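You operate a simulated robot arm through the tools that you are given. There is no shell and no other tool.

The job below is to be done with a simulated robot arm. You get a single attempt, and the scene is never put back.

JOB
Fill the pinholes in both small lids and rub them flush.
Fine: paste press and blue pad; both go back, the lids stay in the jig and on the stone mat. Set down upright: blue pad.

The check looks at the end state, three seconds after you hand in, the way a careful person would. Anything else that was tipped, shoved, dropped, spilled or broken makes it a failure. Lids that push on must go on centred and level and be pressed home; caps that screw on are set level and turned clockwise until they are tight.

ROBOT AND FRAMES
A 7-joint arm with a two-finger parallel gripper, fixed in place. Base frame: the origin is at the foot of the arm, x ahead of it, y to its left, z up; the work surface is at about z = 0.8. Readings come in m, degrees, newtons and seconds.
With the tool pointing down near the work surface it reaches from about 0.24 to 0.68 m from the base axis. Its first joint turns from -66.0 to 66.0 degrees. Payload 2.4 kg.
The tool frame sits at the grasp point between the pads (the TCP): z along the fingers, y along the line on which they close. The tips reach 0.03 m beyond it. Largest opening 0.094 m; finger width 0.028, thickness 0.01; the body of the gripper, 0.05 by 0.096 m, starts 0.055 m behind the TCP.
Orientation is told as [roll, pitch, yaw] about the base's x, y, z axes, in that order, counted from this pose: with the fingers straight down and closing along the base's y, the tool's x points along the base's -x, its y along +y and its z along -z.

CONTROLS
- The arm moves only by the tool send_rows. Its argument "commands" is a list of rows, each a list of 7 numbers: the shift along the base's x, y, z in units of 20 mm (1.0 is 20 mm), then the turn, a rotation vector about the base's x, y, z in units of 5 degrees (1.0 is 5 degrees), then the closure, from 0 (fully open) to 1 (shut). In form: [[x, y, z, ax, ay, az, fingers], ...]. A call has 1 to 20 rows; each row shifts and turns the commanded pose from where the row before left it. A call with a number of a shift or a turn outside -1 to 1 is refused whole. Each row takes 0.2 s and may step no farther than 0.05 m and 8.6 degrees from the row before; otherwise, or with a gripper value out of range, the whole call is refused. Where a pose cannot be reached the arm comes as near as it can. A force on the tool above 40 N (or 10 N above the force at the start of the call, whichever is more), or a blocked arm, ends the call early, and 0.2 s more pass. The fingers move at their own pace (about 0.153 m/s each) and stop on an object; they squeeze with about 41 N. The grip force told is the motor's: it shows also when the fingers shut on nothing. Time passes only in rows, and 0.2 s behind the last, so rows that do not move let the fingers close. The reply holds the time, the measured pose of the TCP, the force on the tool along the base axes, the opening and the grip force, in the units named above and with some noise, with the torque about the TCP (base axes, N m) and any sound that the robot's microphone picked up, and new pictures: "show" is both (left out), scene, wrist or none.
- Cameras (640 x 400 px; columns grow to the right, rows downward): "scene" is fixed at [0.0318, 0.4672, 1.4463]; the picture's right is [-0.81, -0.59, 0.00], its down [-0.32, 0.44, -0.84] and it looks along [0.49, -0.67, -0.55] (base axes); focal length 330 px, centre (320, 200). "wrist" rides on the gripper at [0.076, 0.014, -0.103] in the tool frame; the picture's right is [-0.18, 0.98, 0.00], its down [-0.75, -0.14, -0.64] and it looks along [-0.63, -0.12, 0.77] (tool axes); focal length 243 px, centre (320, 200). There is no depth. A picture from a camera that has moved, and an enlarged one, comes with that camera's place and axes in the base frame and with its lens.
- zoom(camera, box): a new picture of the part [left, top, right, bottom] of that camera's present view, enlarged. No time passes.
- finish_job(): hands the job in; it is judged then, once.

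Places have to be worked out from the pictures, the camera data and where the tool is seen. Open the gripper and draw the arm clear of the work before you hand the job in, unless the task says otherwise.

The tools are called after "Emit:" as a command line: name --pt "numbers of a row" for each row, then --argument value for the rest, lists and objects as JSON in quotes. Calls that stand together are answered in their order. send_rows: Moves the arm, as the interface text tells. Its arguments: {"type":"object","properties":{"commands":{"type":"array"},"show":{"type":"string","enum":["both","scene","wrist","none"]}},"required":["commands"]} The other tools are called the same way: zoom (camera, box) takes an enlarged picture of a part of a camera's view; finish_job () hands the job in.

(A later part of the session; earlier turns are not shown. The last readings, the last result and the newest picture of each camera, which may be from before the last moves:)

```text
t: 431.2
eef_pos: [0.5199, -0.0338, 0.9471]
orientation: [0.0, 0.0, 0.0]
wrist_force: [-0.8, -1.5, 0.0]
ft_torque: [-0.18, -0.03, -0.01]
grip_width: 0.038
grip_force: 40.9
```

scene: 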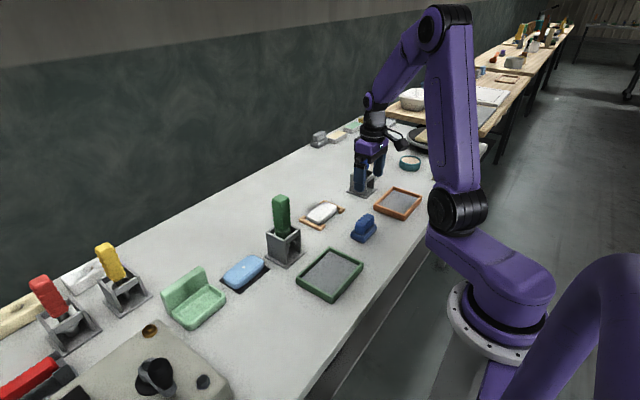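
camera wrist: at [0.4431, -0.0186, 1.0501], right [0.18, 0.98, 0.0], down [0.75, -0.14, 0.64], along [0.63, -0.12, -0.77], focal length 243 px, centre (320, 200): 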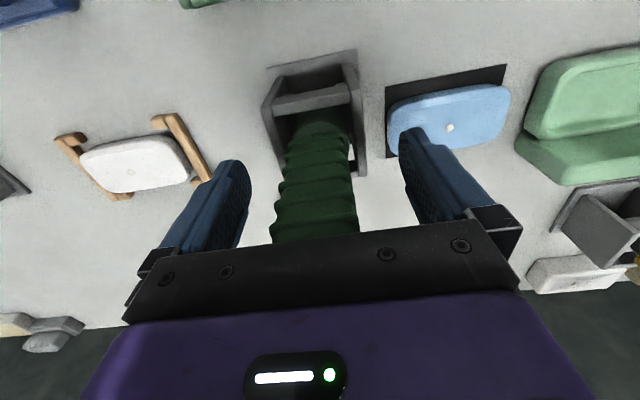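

Gripped. I lift it and go to the blue lid (best contrast), using the offsets that worked before.

Emit:
send_rows --pt "0 0 0.4 0 0 0 1" --pt "0 0 0.6 0 0 0 1" --pt "0 0 1 0 0 0 1" --pt "0 0 1 0 0 0 1" --pt "0 0 1 0 0 0 1" --pt "0 0 1 0 0 0 1" --pt "0 0 1 0 0 0 1" --pt "0.291 0.98 0 0 0 0 1" --pt "0.291 0.98 0 0 0 0 1" --pt "0.291 0.98 0 0 0 0 1" --pt "0.291 0.98 0 0 0 0 1" --pt "0.291 0.98 0 0 0 0 1" --pt "0.291 0.98 0 0 0 0 1" --pt "0 0 -1 0 0 0 1" --pt "0 0 -1 0 0 0 1" --pt "0 0 -1 0 0 0 1" --pt "0 0 -1 0 0 0 1" --pt "0 0 -0.5 0 0 0 1" --pt "0 0 0 0 0 0 1" --show "none"

Emit:
zoom --camera "scene" --box '[228, 245, 260, 270]'

Emit:
zoom --camera "wrist" --box '[280, 60, 360, 120]'

```text
t: 435.2
eef_pos: [0.5559, 0.0829, 0.976]
orientation: [0.1, 0.0, 0.0]
wrist_force: [0.4, 0.6, -1.8]
ft_torque: [-0.03, 0.05, 0.02]
grip_width: 0.0379
grip_force: 40.7
```

```text
16.00 times, centred on (244, 258) of scene
camera zoom: at [0.0318, 0.4672, 1.4463], right [-0.81, -0.59, 0.0], down [-0.32, 0.44, -0.84], along [0.49, -0.67, -0.55], focal length 5274 px, centre (1536, -720)
```

zoom: 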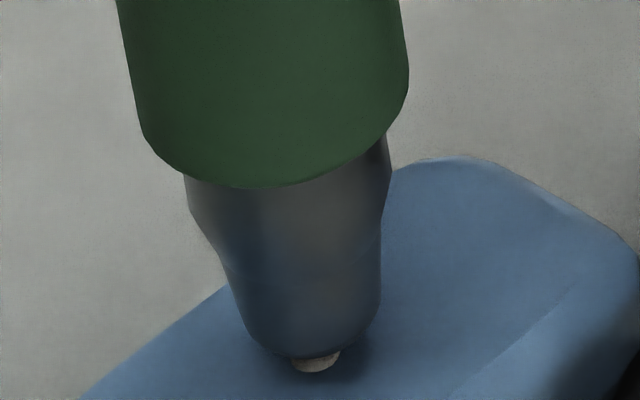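

```text
6.67 times, centred on (320, 90) of wrist
camera zoom: at [0.4785, 0.0983, 1.0796], right [0.18, 0.98, 0.0], down [0.75, -0.14, 0.64], along [0.63, -0.12, -0.77], focal length 1618 px, centre (320, 933)
```

zoom: 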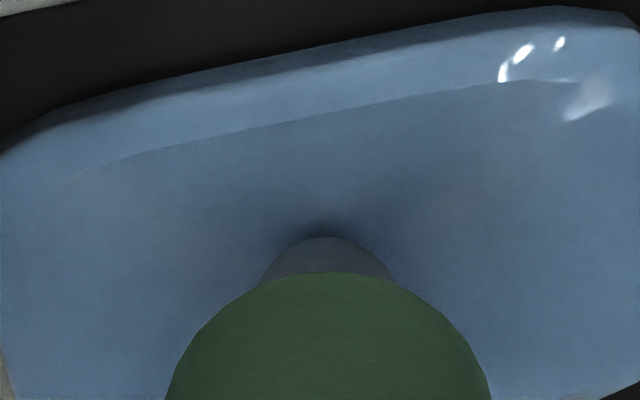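

Aligned as before, ~6 mm above. I press down in small steps again, this time going on until the plunger reaches its stop (watching force), and hold.

Emit:
send_rows --pt "0 0 -0.2 0 0 0 1" --pt "0 0 -0.1 0 0 0 1" --pt "0 0 -0.05 0 0 0 1" --pt "0 0 -0.05 0 0 0 1" --pt "0 0 0 0 0 0 1" --show "none"

Emit:
send_rows --pt "0 0 -0.05 0 0 0 1" --pt "0 0 -0.05 0 0 0 1" --pt "0 0 -0.05 0 0 0 1" --pt "0 0 -0.05 0 0 0 1" --pt "0 0 -0.05 0 0 0 1" --pt "0 0 0 0 0 0 1" --show "none"

Emit:
zoom --camera "scene" --box '[228, 250, 260, 275]'

```text
t: 436.4
eef_pos: [0.5551, 0.0836, 0.9701]
orientation: [0.1, 0.0, 0.0]
wrist_force: [-0.7, 0.1, -2.4]
ft_torque: [0.06, -0.02, -0.01]
grip_width: 0.0381
grip_force: 41.0
```

```text
t: 437.8
eef_pos: [0.555, 0.0838, 0.9652]
orientation: [0.1, 0.0, 0.1]
wrist_force: [0.4, -0.2, 2.7]
ft_torque: [-0.03, -0.1, 0.01]
grip_width: 0.038
grip_force: 41.3
```

```text
16.00 times, centred on (244, 262) of scene
camera zoom: at [0.0318, 0.4672, 1.4463], right [-0.81, -0.59, 0.0], down [-0.32, 0.44, -0.84], along [0.49, -0.67, -0.55], focal length 5274 px, centre (1536, -800)
```

zoom: 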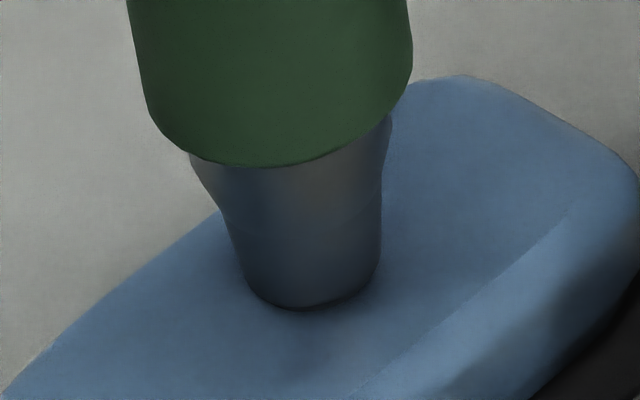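

Emit:
send_rows --pt "0 0 -0.05 0 0 0 1" --pt "0 0 -0.05 0 0 0 1" --pt "0 0 -0.05 0 0 0 1" --pt "0 0 -0.05 0 0 0 1" --pt "0 0 -0.05 0 0 0 1" --pt "0 0 0 0 0 0 1" --show "none"

Emit:
send_rows --pt "0 0 -0.05 0 0 0 1" --pt "0 0 -0.05 0 0 0 1" --pt "0 0 0 0 0 0 1" --show "none"

Emit:
send_rows --pt "0 0 -0.05 0 0 0 1" --pt "0 0 -0.05 0 0 0 1" --pt "0 0 0 0 0 0 1" --show "none"

Emit:
zoom --camera "scene" --box '[228, 250, 260, 275]'

```text
t: 439.2
eef_pos: [0.5546, 0.0857, 0.9605]
orientation: [0.0, 0.0, 0.1]
wrist_force: [1.7, -1.3, 3.6]
ft_torque: [-0.23, -0.16, -0.02]
grip_width: 0.0382
grip_force: 40.4
```

```text
t: 440.0
eef_pos: [0.5552, 0.0856, 0.9589]
orientation: [0.1, 0.0, 0.0]
wrist_force: [-5.4, 0.8, 19.1]
ft_torque: [0.1, 0.48, 0.04]
grip_width: 0.0381
grip_force: 40.5
```

```text
t: 440.8
eef_pos: [0.5553, 0.0843, 0.9574]
orientation: [0.0, -0.2, 0.0]
wrist_force: [-7.7, 1.9, 34.7]
ft_torque: [0.31, 0.77, -0.01]
grip_width: 0.0379
grip_force: 41.5
```

```text
16.00 times, centred on (244, 262) of scene
camera zoom: at [0.031, 0.4672, 1.4463], right [-0.81, -0.59, 0.0], down [-0.32, 0.44, -0.84], along [0.49, -0.67, -0.55], focal length 5274 px, centre (1536, -800)
```

zoom: 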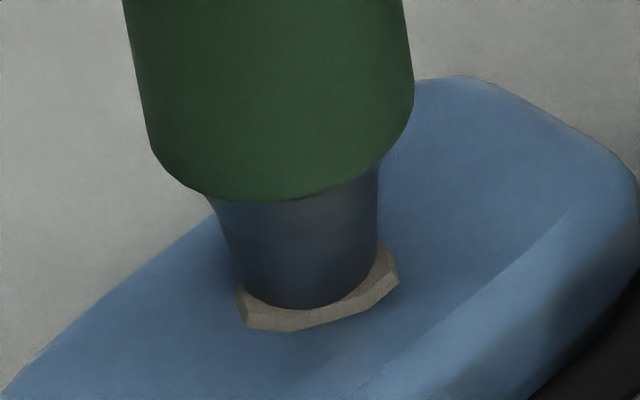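

Pressing to the stop pushed out a clearly larger collar of paste – so the amount grows with stroke. I lift off gently to see the result.

Emit:
send_rows --pt "0 0 0.2 0 0 0 1" --pt "0 0 0.5 0 0 0 1" --pt "0 0 0.9 0 0 0 1" --pt "0 0 0.9 0 0 0 1" --pt "0 0 0.5 0 0 0 1" --pt "0 0 0 0 0 0 1" --show "both"

Emit:
zoom --camera "scene" --box '[220, 235, 268, 275]'

Emit:
zoom --camera "scene" --box '[236, 259, 252, 269]'

Emit:
zoom --camera "wrist" --box '[280, 40, 360, 110]'

```text
t: 442.2
eef_pos: [0.5551, 0.0833, 1.0152]
orientation: [0.0, 0.0, -0.1]
wrist_force: [0.2, 0.4, -3.0]
ft_torque: [0.0, 0.03, 0.0]
grip_width: 0.0378
grip_force: 41.0
camera wrist: at [0.4788, 0.0984, 1.1182], right [0.18, 0.98, 0.0], down [0.75, -0.14, 0.64], along [0.63, -0.12, -0.77], focal length 243 px, centre (320, 200)
```

scene: 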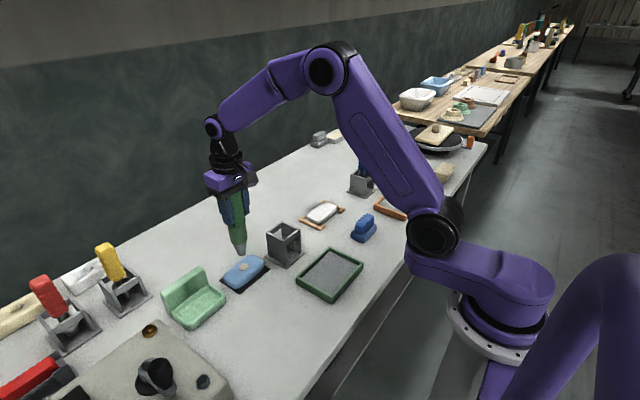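
wrist: 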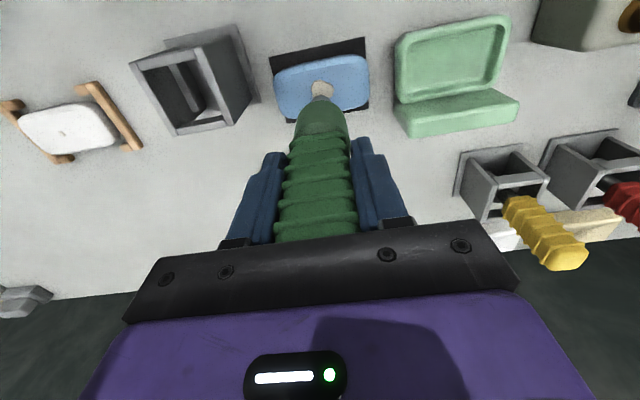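

```text
10.00 times, centred on (244, 255) of scene
camera zoom: at [0.0318, 0.4672, 1.4463], right [-0.81, -0.59, 0.0], down [-0.32, 0.44, -0.84], along [0.49, -0.67, -0.55], focal length 3296 px, centre (1080, -350)
```

zoom: 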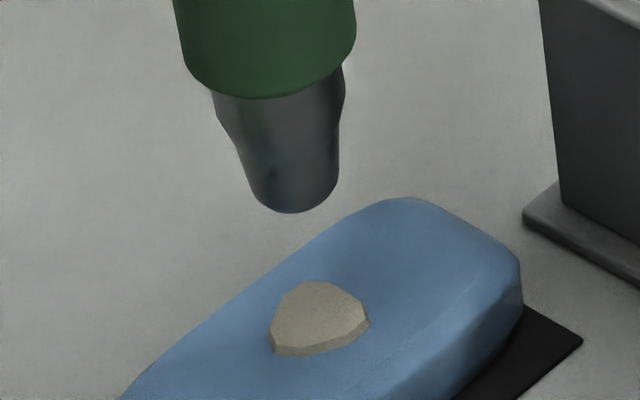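

```text
16.00 times, centred on (244, 264) of scene
camera zoom: at [0.0318, 0.4672, 1.4463], right [-0.81, -0.59, 0.0], down [-0.32, 0.44, -0.84], along [0.49, -0.67, -0.55], focal length 5274 px, centre (1536, -824)
```

zoom: 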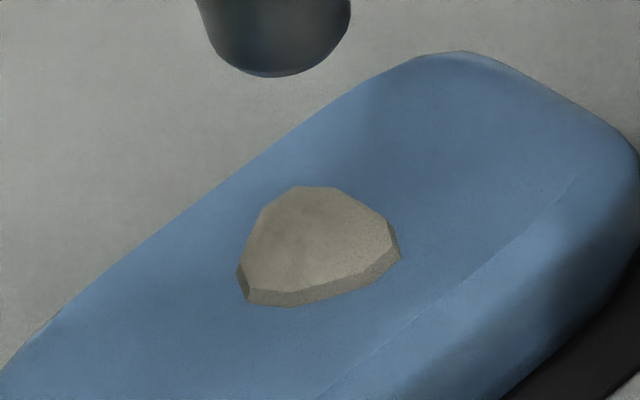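

```text
5.71 times, centred on (320, 75) of wrist
camera zoom: at [0.4788, 0.0984, 1.1182], right [0.18, 0.98, 0.0], down [0.75, -0.14, 0.64], along [0.63, -0.12, -0.77], focal length 1386 px, centre (320, 914)
```

zoom: 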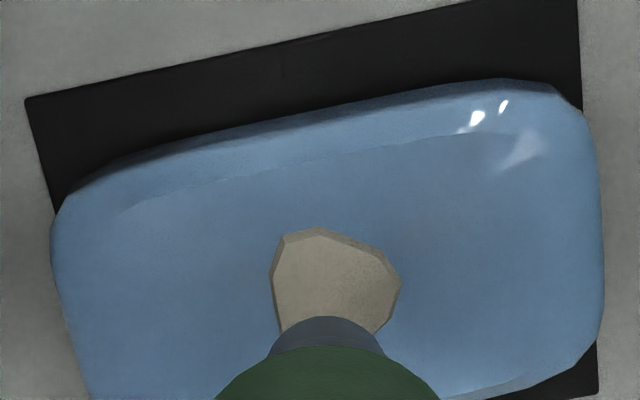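

Now the blue lid carries a proper thick patch of filler – that is clearly the real "filled, proud" state, so the earlier doses were incomplete. I do the same full-stroke press on the white lid.

Emit:
send_rows --pt "0 0 0.95 0 0 0 1" --pt "0 0 0.95 0 0 0 1" --pt "0 0 0.9 0 0 0 1" --pt "-0.032 -0.984 0 0 0 0 1" --pt "-0.032 -0.984 0 0 0 0 1" --pt "-0.032 -0.984 0 0 0 0 1" --pt "-0.032 -0.984 0 0 0 0 1" --pt "-0.032 -0.984 0 0 0 0 1" --pt "-0.032 -0.984 0 0 0 0 1" --pt "-0.032 -0.984 0 0 0 0 1" --pt "-0.032 -0.984 0 0 0 0 1" --pt "-0.032 -0.984 0 0 0 0 1" --pt "-0.032 -0.984 0 0 0 0 1" --pt "-0.032 -0.984 0 0 0 0 1" --pt "-0.032 -0.984 0 0 0 0 1" --pt "-0.032 -0.984 0 0 0 0 1" --pt "-0.032 -0.984 0 0 0 0 1" --pt "-0.032 -0.984 0 0 0 0 1" --pt "-0.032 -0.984 0 0 0 0 1" --pt "-0.032 -0.984 0 0 0 0 1" --show "none"

Emit:
send_rows --pt "0 0 -1 0 0 0 1" --pt "0 0 -1 0 0 0 1" --pt "0 0 -1 0 0 0 1" --pt "0 0 -0.9 0 0 0 1" --pt "0 0 -0.4 0 0 0 1" --pt "0 0 0 0 0 0 1" --show "none"

Emit:
zoom --camera "scene" --box '[308, 192, 340, 215]'

Emit:
zoom --camera "wrist" --box '[280, 60, 360, 120]'

```text
t: 446.4
eef_pos: [0.5431, -0.251, 1.0719]
orientation: [0.0, -0.1, 0.0]
wrist_force: [-0.2, -1.1, -1.9]
ft_torque: [-0.02, 0.01, 0.03]
grip_width: 0.0379
grip_force: 40.9
```

```text
t: 447.8
eef_pos: [0.5452, -0.2497, 0.9858]
orientation: [0.0, 0.0, -0.1]
wrist_force: [-0.2, -0.5, -2.4]
ft_torque: [0.01, 0.03, 0.02]
grip_width: 0.0379
grip_force: 41.4
```

```text
16.00 times, centred on (324, 204) of scene
camera zoom: at [0.0318, 0.4672, 1.4463], right [-0.81, -0.59, 0.0], down [-0.32, 0.44, -0.84], along [0.49, -0.67, -0.55], focal length 5274 px, centre (256, 144)
```

zoom: 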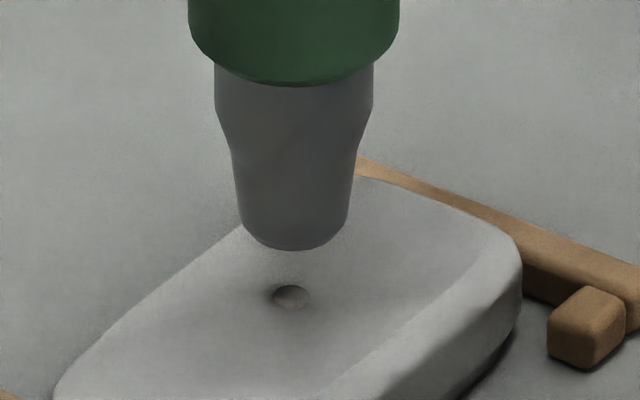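

```text
6.67 times, centred on (320, 90) of wrist
camera zoom: at [0.4684, -0.236, 1.0879], right [0.18, 0.98, 0.0], down [0.75, -0.14, 0.64], along [0.63, -0.12, -0.77], focal length 1618 px, centre (320, 933)
```

zoom: 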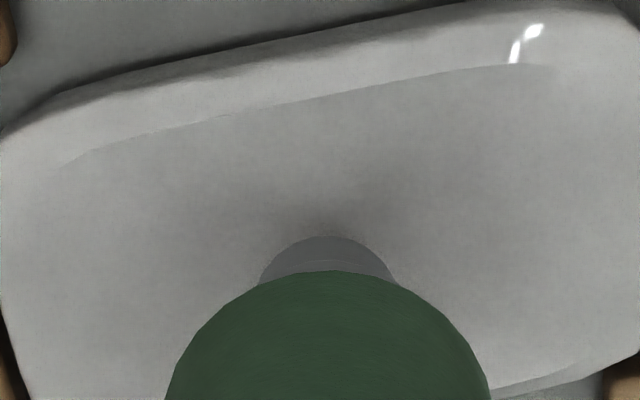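

Aligned within ~1 mm. I press down on the white lid to the plunger's stop, checking for the filler collar.

Emit:
send_rows --pt "0 0 -0.5 0 0 0 1" --pt "0 0 -0.3 0 0 0 1" --pt "0 0 -0.1 0 0 0 1" --pt "0 0 -0.05 0 0 0 1" --pt "0 0 0 0 0 0 1" --show "none"

Emit:
send_rows --pt "0 0 -0.05 0 0 0 1" --pt "0 0 -0.05 0 0 0 1" --pt "0 0 -0.05 0 0 0 1" --pt "0 0 -0.05 0 0 0 1" --pt "0 0 -0.05 0 0 0 1" --pt "0 0 -0.05 0 0 0 1" --pt "0 0 -0.05 0 0 0 1" --pt "0 0 -0.05 0 0 0 1" --pt "0 0 0 0 0 0 1" --show "none"

Emit:
zoom --camera "scene" --box '[308, 195, 340, 215]'

```text
t: 449.0
eef_pos: [0.5462, -0.2513, 0.9667]
orientation: [0.0, 0.0, 0.0]
wrist_force: [-0.7, -0.4, 1.2]
ft_torque: [-0.09, 0.06, 0.03]
grip_width: 0.0381
grip_force: 40.8
```

```text
t: 451.0
eef_pos: [0.5451, -0.2501, 0.9591]
orientation: [0.0, 0.2, 0.1]
wrist_force: [-0.7, -0.4, 2.3]
ft_torque: [-0.01, 0.11, 0.0]
grip_width: 0.038
grip_force: 40.7
```

```text
16.00 times, centred on (324, 205) of scene
camera zoom: at [0.0317, 0.4672, 1.4463], right [-0.81, -0.59, 0.0], down [-0.32, 0.44, -0.84], along [0.49, -0.67, -0.55], focal length 5274 px, centre (256, 120)
```

zoom: 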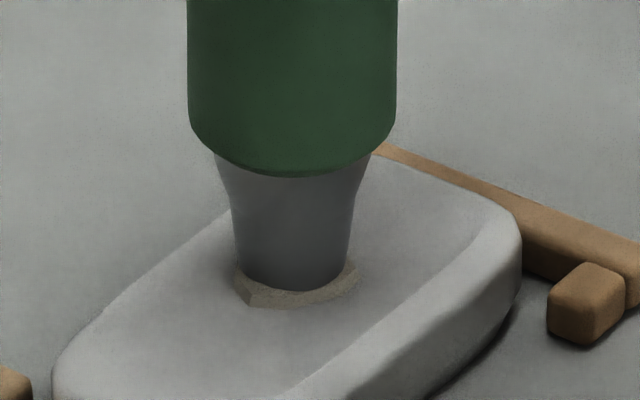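

A collar of filler has formed on the white lid too, at only ~5 N, so I stop here and lift off to look.

Emit:
send_rows --pt "0 0 0.3 0 0 0 1" --pt "0 0 0.6 0 0 0 1" --pt "0 0 0.9 0 0 0 1" --pt "0 0 0.9 0 0 0 1" --pt "0 0 0 0 0 0 1" --show "none"

Emit:
zoom --camera "scene" --box '[308, 195, 340, 220]'

Emit:
zoom --camera "wrist" --box '[280, 40, 360, 110]'

Emit:
zoom --camera "scene" --box '[212, 245, 276, 288]'

```text
t: 452.2
eef_pos: [0.5454, -0.251, 1.0121]
orientation: [0.0, 0.0, 0.0]
wrist_force: [-0.4, -0.1, -2.7]
ft_torque: [0.0, 0.01, -0.02]
grip_width: 0.0383
grip_force: 41.1
```

```text
16.00 times, centred on (324, 208) of scene
camera zoom: at [0.0318, 0.4672, 1.4463], right [-0.81, -0.59, 0.0], down [-0.32, 0.44, -0.84], along [0.49, -0.67, -0.55], focal length 5274 px, centre (256, 80)
```

zoom: 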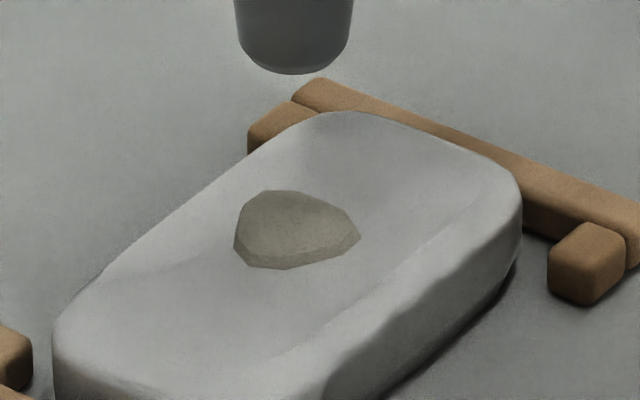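

```text
5.71 times, centred on (320, 75) of wrist
camera zoom: at [0.4687, -0.2361, 1.1151], right [0.18, 0.98, 0.0], down [0.75, -0.14, 0.64], along [0.63, -0.12, -0.77], focal length 1386 px, centre (320, 914)
```

zoom: 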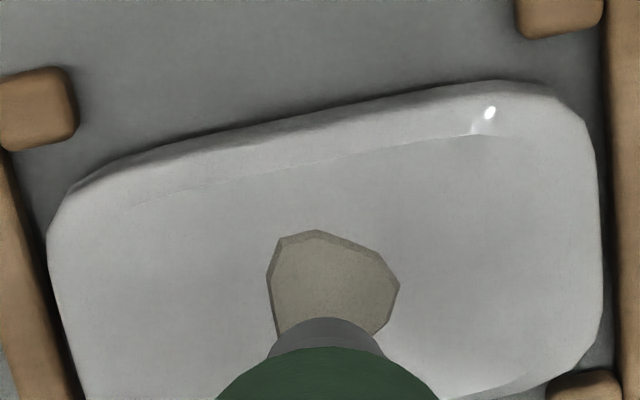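

```text
9.30 times, centred on (244, 266) of scene
camera zoom: at [0.0318, 0.4672, 1.4463], right [-0.81, -0.59, 0.0], down [-0.32, 0.44, -0.84], along [0.49, -0.67, -0.55], focal length 3066 px, centre (1027, -419)
```

zoom: 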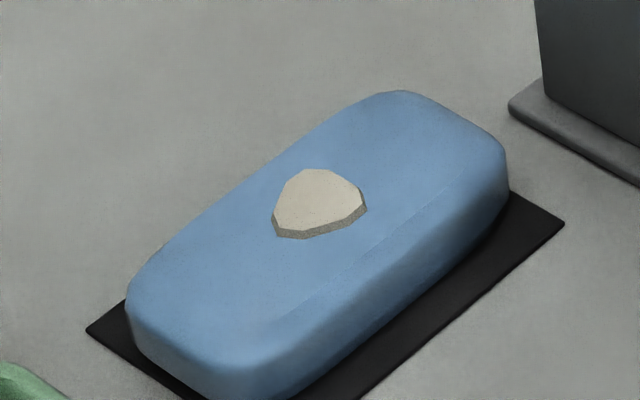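

Both lids now carry a distinct proud patch of filler over the hole. I return the press to its stand (retracing the offsets), then rub the patches down with the pad.

Emit:
send_rows --pt "0 0 1 0 0 0 1" --pt "0 0 1 0 0 0 1" --pt "0 0 0.9 0 0 0 1" --pt "-0.1093 0.986 0 0 0 0 1" --pt "-0.1093 0.986 0 0 0 0 1" --pt "-0.1093 0.986 0 0 0 0 1" --pt "-0.1093 0.986 0 0 0 0 1" --pt "-0.1093 0.986 0 0 0 0 1" --pt "-0.1093 0.986 0 0 0 0 1" --pt "-0.1093 0.986 0 0 0 0 1" --pt "-0.1093 0.986 0 0 0 0 1" --pt "-0.1093 0.986 0 0 0 0 1" --pt "-0.1093 0.986 0 0 0 0 1" --pt "-0.1093 0.986 0 0 0 0 1" --pt "0 0 0 0 0 0 1" --show "both"

Emit:
zoom --camera "scene" --box '[268, 200, 298, 230]'

Emit:
zoom --camera "wrist" --box '[260, 20, 380, 150]'

```text
t: 455.4
eef_pos: [0.5207, -0.0344, 1.069]
orientation: [0.1, 0.1, 0.0]
wrist_force: [0.2, 0.7, -2.6]
ft_torque: [0.01, 0.01, -0.01]
grip_width: 0.0379
grip_force: 41.3
camera wrist: at [0.4442, -0.0191, 1.1719], right [0.18, 0.98, 0.0], down [0.75, -0.14, 0.64], along [0.63, -0.12, -0.77], focal length 243 px, centre (320, 200)
```

scene: 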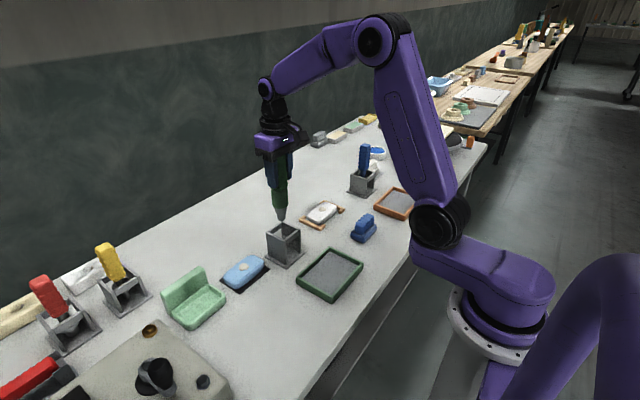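
wrist: 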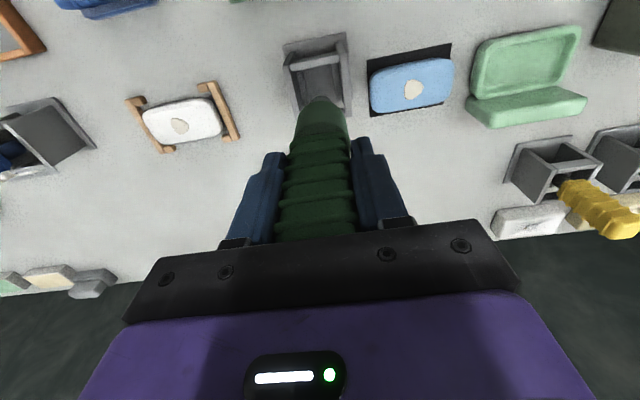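

```text
13.33 times, centred on (283, 215) of scene
camera zoom: at [0.0318, 0.4672, 1.4463], right [-0.81, -0.59, 0.0], down [-0.33, 0.44, -0.84], along [0.49, -0.67, -0.55], focal length 4395 px, centre (813, 0)
```

zoom: 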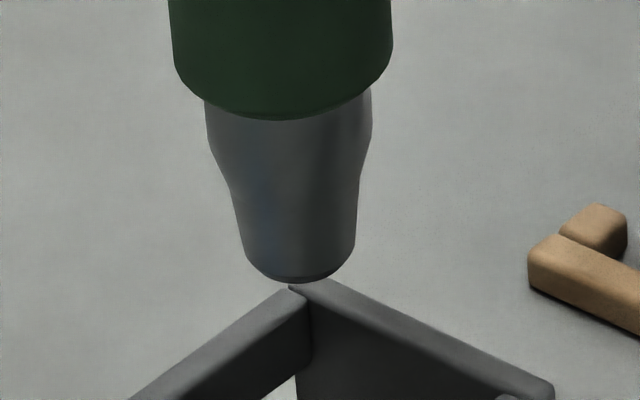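

```text
3.08 times, centred on (320, 85) of wrist
camera zoom: at [0.4442, -0.0191, 1.1719], right [0.18, 0.98, 0.0], down [0.75, -0.14, 0.64], along [0.63, -0.12, -0.77], focal length 746 px, centre (320, 554)
```

zoom: 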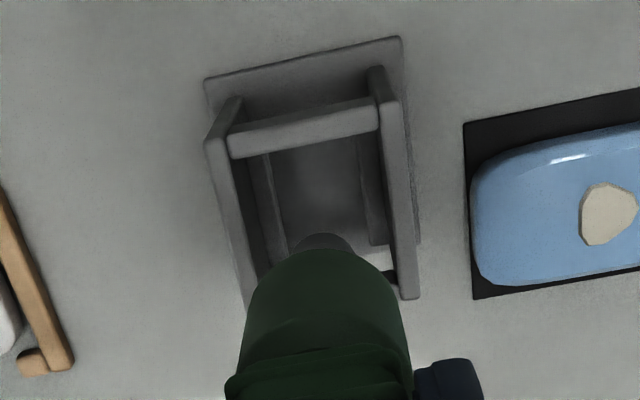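

Aligned as in the first return. I lower it into the stand.

Emit:
send_rows --pt "-0.035 0 -0.8 0 0 0 1" --pt "0 0 -0.8 0 0 0 1" --pt "0 0 -0.8 0 0 0 1" --pt "0 0 -0.8 0 0 0 1" --pt "0 0 -0.8 0 0 0 1" --pt "0 0 -0.7 0 0 0 1" --pt "0 0 -0.6 0 0 0 1" --pt "0 0 -0.5 0 0 0 1" --pt "0 0 -0.2 0 0 0 1" --pt "0 0 0 0 0 0 1" --show "none"

Emit:
zoom --camera "scene" --box '[250, 190, 320, 270]'

```text
t: 457.6
eef_pos: [0.5212, -0.0338, 0.9505]
orientation: [0.0, -0.1, 0.0]
wrist_force: [-1.5, 0.3, -3.0]
ft_torque: [-0.04, -0.02, -0.02]
grip_width: 0.0381
grip_force: 41.1
```

```text
5.00 times, centred on (285, 230) of scene
camera zoom: at [0.0318, 0.4672, 1.4463], right [-0.81, -0.59, 0.0], down [-0.32, 0.44, -0.84], along [0.49, -0.67, -0.55], focal length 1648 px, centre (495, 50)
```

zoom: 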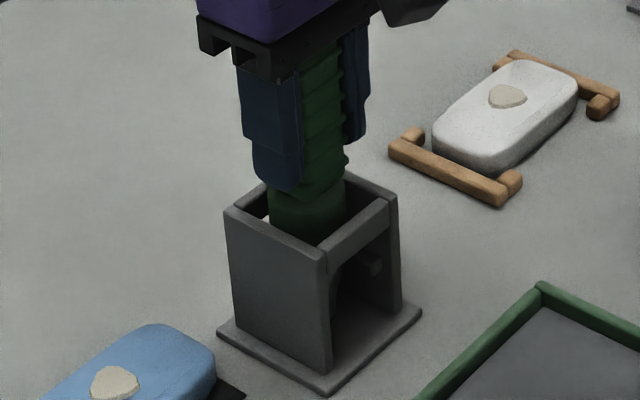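

Emit:
send_rows --pt "0 0 -0.08 0 0 0 1" --pt "0 0 -0.06 0 0 0 1" --pt "0 0 -0.04 0 0 0 1" --pt "0 0 0 0 0 0 1" --show "none"

Emit:
send_rows --pt "0 0 -0.04 0 0 0 1" --pt "0 0 0 0 0 0 1" --show "none"

Emit:
send_rows --pt "0 0 -0.03 0 0 0 1" --pt "0 0 0 0 0 0 1" --show "none"

```text
t: 458.6
eef_pos: [0.5205, -0.0339, 0.9466]
orientation: [0.0, -0.1, 0.0]
wrist_force: [-1.4, 0.3, 2.0]
ft_torque: [0.02, 0.22, 0.04]
grip_width: 0.038
grip_force: 41.3
```

```text
t: 459.2
eef_pos: [0.5202, -0.0338, 0.9456]
orientation: [0.0, 0.0, -0.1]
wrist_force: [-2.2, -0.4, 1.9]
ft_torque: [-0.03, 0.2, 0.04]
grip_width: 0.0381
grip_force: 41.1
```

```text
t: 459.8
eef_pos: [0.5205, -0.0338, 0.9443]
orientation: [0.0, 0.0, 0.1]
wrist_force: [-1.9, 0.2, 1.6]
ft_torque: [-0.01, 0.12, 0.0]
grip_width: 0.0379
grip_force: 41.1
```

The force stays constant while lowering – I'm compressing the nozzle spring on the stand floor. I raise back ~2 mm until it is just resting, then release.

Emit:
send_rows --pt "0 0 0.05 0 0 0 1" --pt "0 0 0.04 0 0 0 1" --pt "0 0 0 0 0 0 1" --show "none"

```text
t: 460.6
eef_pos: [0.5203, -0.034, 0.948]
orientation: [0.0, 0.0, 0.0]
wrist_force: [-0.1, -0.4, 0.7]
ft_torque: [-0.06, -0.07, 0.02]
grip_width: 0.0383
grip_force: 41.2
```

Emit:
send_rows --pt "0 0 0.01 0 0 0 1" --pt "0 0 0 0 0 0 0.5" --pt "0 0 0 0 0 0 0" --pt "0 0 0 0 0 0 0" --pt "0 0 0.5 0 0 0 0" --pt "0 0 1 0 0 0 0" --pt "0 0 1 0 0 0 0" --pt "0 0 1 0 0 0 0" --pt "0 0 1 0 0 0 0" --pt "0 0 1 0 0 0 0" --pt "0 0 1 0 0 0 0" --pt "0 0 0 0 0 0 0" --show "both"

Emit:
zoom --camera "scene" --box '[250, 185, 320, 270]'

Emit:
zoom --camera "wrist" --box '[270, 30, 350, 160]'

```text
t: 463.2
eef_pos: [0.5201, -0.0351, 1.0769]
orientation: [-0.1, 0.0, -0.1]
wrist_force: [0.2, 0.3, 0.0]
ft_torque: [0.02, 0.03, 0.0]
grip_width: 0.094
grip_force: 0.1
camera wrist: at [0.4441, -0.0198, 1.1803], right [0.18, 0.98, 0.0], down [0.75, -0.14, 0.64], along [0.63, -0.12, -0.77], focal length 243 px, centre (320, 200)
```

scene: 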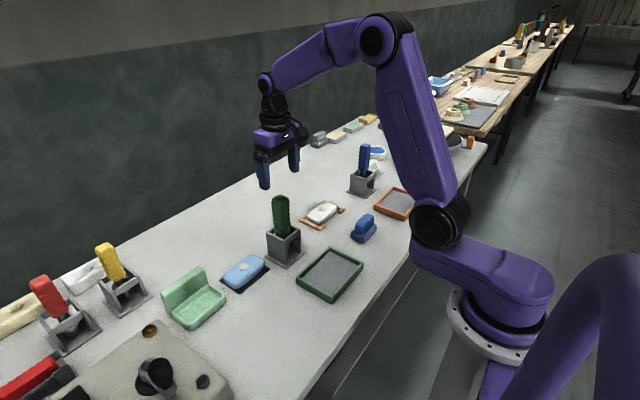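
wrist: 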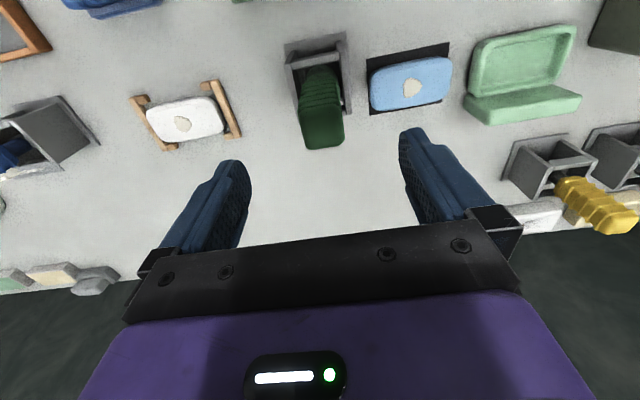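

```text
4.71 times, centred on (285, 228) of scene
camera zoom: at [0.0318, 0.4672, 1.4463], right [-0.81, -0.59, 0.0], down [-0.32, 0.44, -0.84], along [0.49, -0.67, -0.55], focal length 1551 px, centre (485, 71)
```

zoom: 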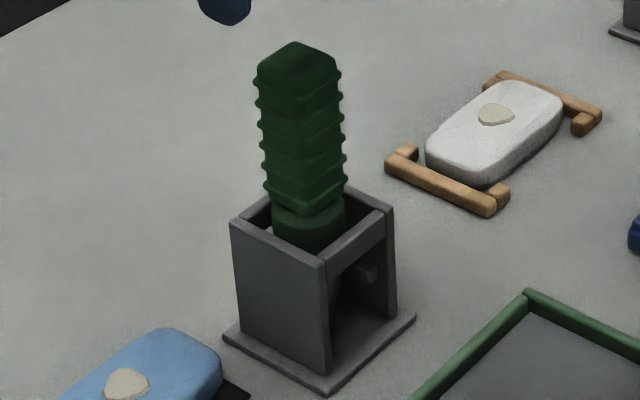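

```text
3.08 times, centred on (310, 95) of wrist
camera zoom: at [0.4441, -0.0198, 1.1803], right [0.18, 0.98, 0.0], down [0.75, -0.14, 0.64], along [0.63, -0.12, -0.77], focal length 746 px, centre (351, 523)
```

zoom: 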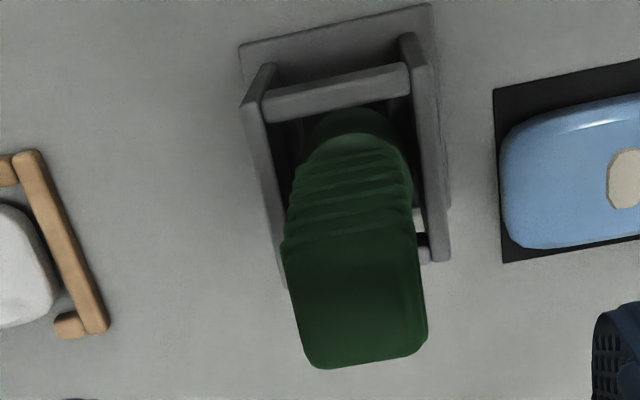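

The press is back and upright. Now to the pad again.

Emit:
send_rows --pt "-0.546 -0.893 -0.2 0 0 0 0" --pt "-0.546 -0.893 -0.2 0 0 0 0" --pt "-0.546 -0.893 -0.2 0 0 0 0" --pt "-0.546 -0.893 -0.2 0 0 0 0" --pt "-0.546 -0.893 -0.2 0 0 0 0" --pt "-0.546 -0.893 -0.2 0 0 0 0" --pt "-0.546 -0.893 -0.3 0 0 0 0" --pt "-0.546 -0.893 -0.3 0 0 0 0" --pt "-0.546 -0.893 -0.3 0 0 0 0" --pt "-0.546 -0.893 -0.3 0 0 0 0" --pt "-0.546 -0.893 -0.3 0 0 0 0" --pt "-0.546 -0.893 -0.3 0 0 0 0" --pt "0 0 -1 0 0 0 0" --pt "0 0 -1 0 0 0 0" --pt "0 0 -1 0 0 0 0" --pt "0 0 -1 0 0 0 0" --pt "0 0 -1 0 0 0 0" --pt "0 0 -1 0 0 0 0" --pt "0 0 0 0 0 0 0" --show "wrist"

Emit:
zoom --camera "wrist" --box '[200, 60, 440, 240]'

```text
t: 467.2
eef_pos: [0.3881, -0.2505, 0.8984]
orientation: [0.1, 0.0, 0.0]
wrist_force: [0.5, -0.2, 0.6]
ft_torque: [0.03, -0.03, 0.01]
grip_width: 0.094
grip_force: 0.1
camera wrist: at [0.3114, -0.2346, 1.0001], right [0.18, 0.98, 0.0], down [0.75, -0.14, 0.64], along [0.63, -0.12, -0.77], focal length 243 px, centre (320, 200)
```

wrist: 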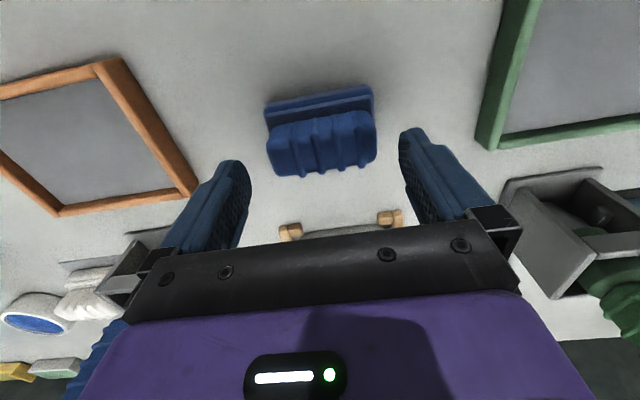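

```text
2.22 times, centred on (320, 150) of wrist
camera zoom: at [0.3114, -0.2346, 1.0001], right [0.18, 0.98, 0.0], down [0.75, -0.14, 0.64], along [0.63, -0.12, -0.77], focal length 539 px, centre (320, 311)
```

zoom: 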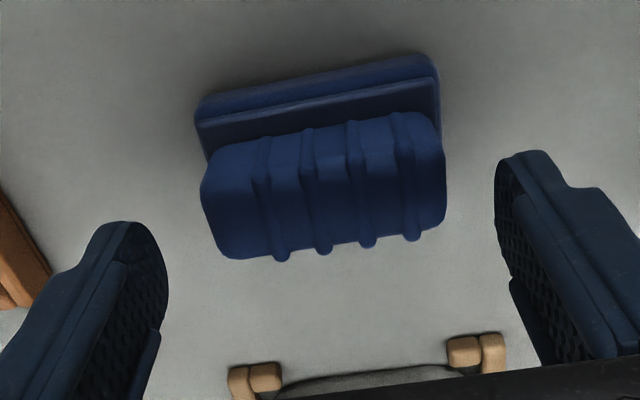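

I correct ~2.5 mm in x and ~1.6 mm in y, then descend and grip.

Emit:
send_rows --pt "0.12 0.08 -0.5 0 0 0 0" --pt "0 0 -0.6 0 0 0 0" --pt "0 0 -0.5 0 0 0 0" --pt "0 0 -0.2 0 0 0 0" --pt "0 0 0 0 0 0 0" --pt "0 0 0 0 0 0 0.15" --pt "0 0 0 0 0 0 0.5" --pt "0 0 0 0 0 0 1" --pt "0 0 0 0 0 0 1" --show "none"

Emit:
send_rows --pt "0 0 0.4 0 0 0 1" --pt "0 0 0.8 0 0 0 1" --pt "0 0 0.9 0 0 0 1" --pt "0 0 0.9 0 0 0 1" --pt "0 0 0 0 0 0 1" --show "both"

```text
t: 469.2
eef_pos: [0.3907, -0.2466, 0.8622]
orientation: [0.0, 0.0, 0.0]
wrist_force: [0.9, -0.5, 0.3]
ft_torque: [0.02, -0.1, -0.02]
grip_width: 0.0741
grip_force: 40.9
```

```text
t: 470.4
eef_pos: [0.3904, -0.2467, 0.9216]
orientation: [0.0, 0.0, 0.0]
wrist_force: [0.3, 0.2, -0.6]
ft_torque: [0.0, -0.01, 0.03]
grip_width: 0.0744
grip_force: 41.6
camera wrist: at [0.3144, -0.2322, 1.0247], right [0.18, 0.98, 0.0], down [0.75, -0.14, 0.64], along [0.63, -0.12, -0.77], focal length 243 px, centre (320, 200)
```

scene: 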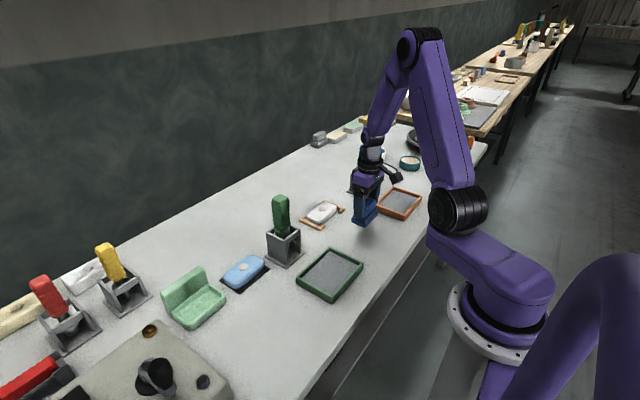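
wrist: 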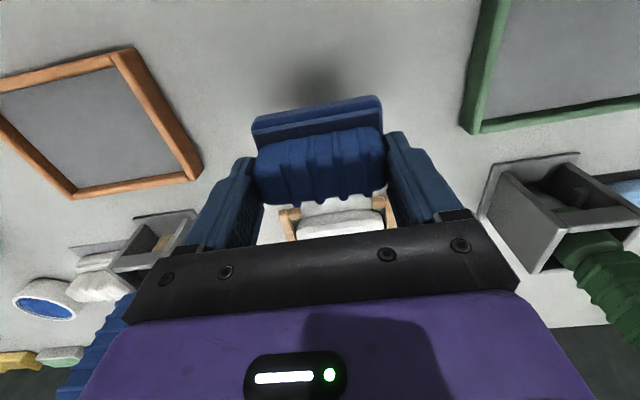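

Holding the pad. Over to the white lid, lowering to ~8 mm above.

Emit:
send_rows --pt "0.985 -0.012 0 0 0 0 1" --pt "0.985 -0.012 0 0 0 0 1" --pt "0.985 -0.012 0 0 0 0 1" --pt "0.985 -0.012 0 0 0 0 1" --pt "0.985 -0.012 0 0 0 0 1" --pt "0.985 -0.012 0 0 0 0 1" --pt "0.985 -0.012 0 0 0 0 1" --pt "0.985 -0.012 0 0 0 0 1" --pt "0 0 -0.7 0 0 0 1" --pt "0 0 -0.5 0 0 0 1" --pt "0 0 0 0 0 0 1" --show "none"

Emit:
zoom --camera "scene" --box '[295, 180, 350, 230]'

Emit:
send_rows --pt "0 0 -0.2 0 0 0 1" --pt "0 0 -0.1 0 0 0 1" --pt "0 0 0 0 0 0 1" --show "none"

```text
t: 472.8
eef_pos: [0.5489, -0.2487, 0.8972]
orientation: [0.0, 0.0, 0.0]
wrist_force: [0.5, -0.1, -0.1]
ft_torque: [0.01, -0.01, -0.03]
grip_width: 0.0742
grip_force: 40.7
```

```text
8.00 times, centred on (322, 205) of scene
camera zoom: at [0.0318, 0.4672, 1.4463], right [-0.81, -0.59, 0.0], down [-0.32, 0.44, -0.84], along [0.49, -0.67, -0.55], focal length 2637 px, centre (300, 160)
```

zoom: 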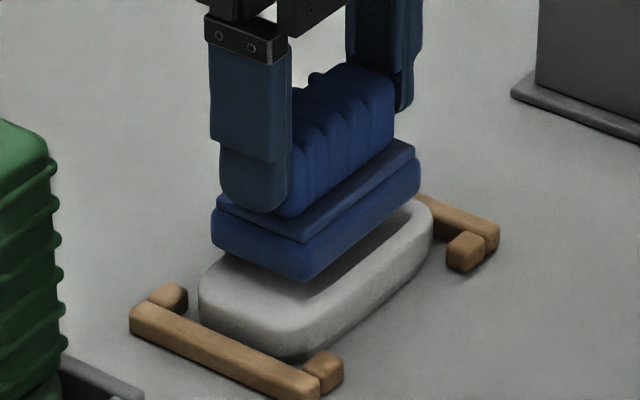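

```text
t: 473.6
eef_pos: [0.5489, -0.2479, 0.8912]
orientation: [-0.1, 0.0, 0.0]
wrist_force: [-0.6, 0.1, -0.6]
ft_torque: [-0.03, -0.02, 0.02]
grip_width: 0.074
grip_force: 41.0
```

Emit:
send_rows --pt "0 0 -0.05 0 0 0 1" --pt "0 0 -0.04 0 0 0 1" --pt "0 0 0 0 0 0 1" --show "none"

Emit:
send_rows --pt "0 0 -0.04 0 0 0 1" --pt "0 0 0 0 0 0 1" --show "none"

Emit:
send_rows --pt "0 0 -0.03 0 0 0 1" --pt "0 0 0 0 0 0 1" --show "none"

```text
t: 474.4
eef_pos: [0.5489, -0.2488, 0.89]
orientation: [0.1, 0.0, 0.0]
wrist_force: [-0.2, -0.4, -0.9]
ft_torque: [0.01, -0.01, 0.01]
grip_width: 0.0742
grip_force: 40.5
```

```text
t: 475.0
eef_pos: [0.5488, -0.249, 0.8884]
orientation: [-0.1, 0.0, -0.1]
wrist_force: [1.1, 0.2, -0.5]
ft_torque: [0.02, 0.01, -0.03]
grip_width: 0.0742
grip_force: 40.7
```

```text
t: 475.6
eef_pos: [0.5479, -0.249, 0.888]
orientation: [0.0, 0.0, 0.0]
wrist_force: [0.4, 0.8, -1.7]
ft_torque: [-0.04, -0.02, -0.01]
grip_width: 0.0744
grip_force: 41.2
```

Emit:
send_rows --pt "0 0 -0.03 0 0 0 1" --pt "0 0 0 0 0 0 1" --show "none"

Emit:
send_rows --pt "0 0 -0.02 0 0 0 1" --pt "0 0 0 0 0 0 1" --show "none"

```text
t: 476.2
eef_pos: [0.5495, -0.2481, 0.888]
orientation: [0.0, 0.0, -0.1]
wrist_force: [-1.1, 0.9, 1.7]
ft_torque: [-0.09, 0.04, -0.03]
grip_width: 0.0741
grip_force: 41.2
```

```text
t: 476.8
eef_pos: [0.5497, -0.2484, 0.8873]
orientation: [0.0, 0.0, 0.0]
wrist_force: [-2.2, 0.7, 7.3]
ft_torque: [0.01, 0.13, 0.01]
grip_width: 0.074
grip_force: 41.3
```

Contact ~8 N on the lid. I rub with y-strokes and then check the patch.

Emit:
send_rows --pt "0 0.3 0.005 0 0 0 1" --pt "0 0.3 0 0 0 0 1" --pt "0 -0.3 0 0 0 0 1" --pt "0 -0.3 0 0 0 0 1" --pt "0 -0.3 0 0 0 0 1" --pt "0 -0.3 0 0 0 0 1" --pt "0 0.3 0 0 0 0 1" --pt "0 0.3 0 0 0 0 1" --show "none"

Emit:
send_rows --pt "0 0.3 0 0 0 0 1" --pt "0 0.3 0 0 0 0 1" --pt "0 -0.3 0 0 0 0 1" --pt "0 -0.3 0 0 0 0 1" --pt "0 -0.3 0 0 0 0 1" --pt "0 -0.3 0 0 0 0 1" --pt "0 0.3 0 0 0 0 1" --pt "0 0.3 0 0 0 0 1" --show "none"

Emit:
send_rows --pt "0 0 0.4 0 0 0 1" --pt "0 0 1 0 0 0 1" --pt "0 0 1 0 0 0 1" --pt "-1 0 0.5 0 0 0 1" --pt "-1 0 0 0 0 0 1" --pt "-1 0 0 0 0 0 1" --pt "0 0 0 0 0 0 1" --show "none"

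Emit:
zoom --camera "scene" --box '[308, 195, 340, 220]'

```text
t: 478.6
eef_pos: [0.5488, -0.2497, 0.8897]
orientation: [0.1, 0.0, -0.1]
wrist_force: [-0.6, -2.8, 5.9]
ft_torque: [-0.11, -0.09, -0.05]
grip_width: 0.0739
grip_force: 41.0
```

```text
t: 480.4
eef_pos: [0.5493, -0.2521, 0.8882]
orientation: [-0.2, -0.2, -0.2]
wrist_force: [-1.4, -12.4, 24.2]
ft_torque: [0.14, 0.36, 0.21]
grip_width: 0.0743
grip_force: 40.9
```

```text
t: 482.0
eef_pos: [0.4883, -0.2475, 0.945]
orientation: [0.1, 0.0, 0.0]
wrist_force: [0.3, -0.4, -0.4]
ft_torque: [-0.01, -0.01, 0.01]
grip_width: 0.0742
grip_force: 41.0
```

```text
16.00 times, centred on (324, 208) of scene
camera zoom: at [0.0318, 0.4672, 1.4463], right [-0.81, -0.59, 0.0], down [-0.32, 0.44, -0.84], along [0.49, -0.67, -0.55], focal length 5274 px, centre (256, 80)
```

zoom: 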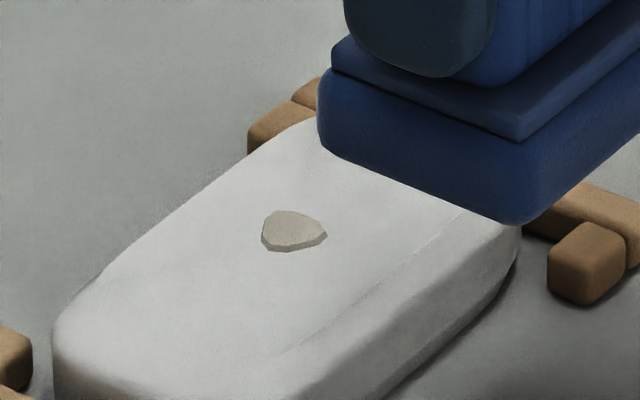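

Rubbing now clearly works: the white patch has shrunk to half its width. I go back and continue rubbing until it is gone.

Emit:
send_rows --pt "1 0 0 0 0 0 1" --pt "1 0 0 0 0 0 1" --pt "1 0 0 0 0 0 1" --pt "0 0 -1 0 0 0 1" --pt "0 0 -1 0 0 0 1" --pt "0 0 -0.6 0 0 0 1" --pt "0 0 -0.2 0 0 0 1" --pt "0 0 -0.05 0 0 0 1" --pt "0 0 0 0 0 0 1" --show "none"

Emit:
send_rows --pt "0 0 -0.03 0 0 0 1" --pt "0 0 0 0 0 0 1" --show "none"

Emit:
send_rows --pt "0 0 -0.02 0 0 0 1" --pt "0 0 0 0 0 0 1" --show "none"

```text
t: 484.0
eef_pos: [0.5486, -0.2491, 0.8879]
orientation: [-0.1, 0.1, -0.1]
wrist_force: [-0.6, -0.1, -1.3]
ft_torque: [0.0, -0.03, -0.02]
grip_width: 0.0742
grip_force: 41.1
```

```text
t: 484.6
eef_pos: [0.5491, -0.2494, 0.8886]
orientation: [0.0, 0.0, 0.0]
wrist_force: [-0.9, 0.1, 3.6]
ft_torque: [-0.01, 0.07, 0.02]
grip_width: 0.074
grip_force: 41.0
```

```text
t: 485.2
eef_pos: [0.5482, -0.2497, 0.8886]
orientation: [0.0, 0.0, -0.1]
wrist_force: [-0.8, 1.6, 10.7]
ft_torque: [0.08, 0.17, 0.01]
grip_width: 0.0741
grip_force: 41.2
```

Contact ~10 N. Another set of strokes, then look again.

Emit:
send_rows --pt "0 0.3 0.01 0 0 0 1" --pt "0 0.3 0 0 0 0 1" --pt "0 -0.3 0 0 0 0 1" --pt "0 -0.3 0 0 0 0 1" --pt "0 -0.3 0 0 0 0 1" --pt "0 -0.3 0 0 0 0 1" --pt "0 0.3 0 0 0 0 1" --pt "0 0.3 0 0 0 0 1" --show "none"

Emit:
send_rows --pt "0 0.3 0 0 0 0 1" --pt "0 0.3 0 0 0 0 1" --pt "0 -0.3 0 0 0 0 1" --pt "0 -0.3 0 0 0 0 1" --pt "0 -0.3 0 0 0 0 1" --pt "0 -0.3 0 0 0 0 1" --pt "0 0.3 0 0 0 0 1" --pt "0 0.3 0 0 0 0 1" --show "none"

Emit:
send_rows --pt "0 0 0.4 0 0 0 1" --pt "0 0 1 0 0 0 1" --pt "0 0 1 0 0 0 1" --pt "-1 0 0.5 0 0 0 1" --pt "-1 0 0 0 0 0 1" --pt "-1 0 0 0 0 0 1" --pt "0 0 0 0 0 0 1" --show "none"

Emit:
zoom --camera "scene" --box '[308, 195, 340, 220]'

```text
t: 487.0
eef_pos: [0.5468, -0.2514, 0.8879]
orientation: [-0.2, 0.0, -0.2]
wrist_force: [-1.3, -8.4, 18.5]
ft_torque: [0.02, -0.06, -0.06]
grip_width: 0.0741
grip_force: 41.2
```

```text
t: 488.8
eef_pos: [0.5484, -0.2517, 0.8878]
orientation: [-0.1, 0.0, -0.1]
wrist_force: [-1.9, -9.1, 16.6]
ft_torque: [0.11, 0.18, 0.11]
grip_width: 0.0742
grip_force: 41.2
```

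```text
t: 490.4
eef_pos: [0.4903, -0.2495, 0.9462]
orientation: [0.0, 0.1, 0.0]
wrist_force: [0.1, 0.7, -1.5]
ft_torque: [0.0, -0.01, -0.01]
grip_width: 0.0738
grip_force: 40.7
```

```text
16.00 times, centred on (324, 208) of scene
camera zoom: at [0.0318, 0.4672, 1.4463], right [-0.81, -0.59, 0.0], down [-0.32, 0.44, -0.84], along [0.49, -0.67, -0.55], focal length 5274 px, centre (256, 80)
```

zoom: 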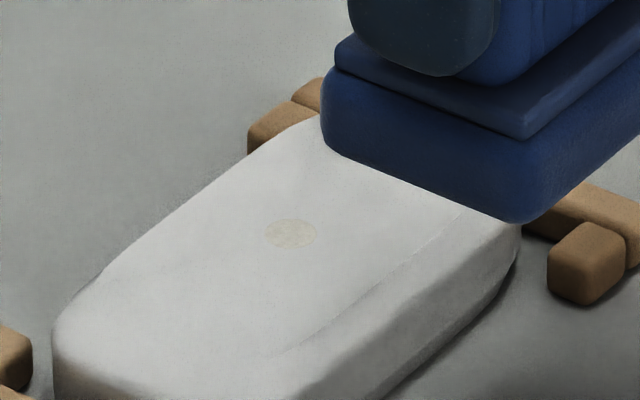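

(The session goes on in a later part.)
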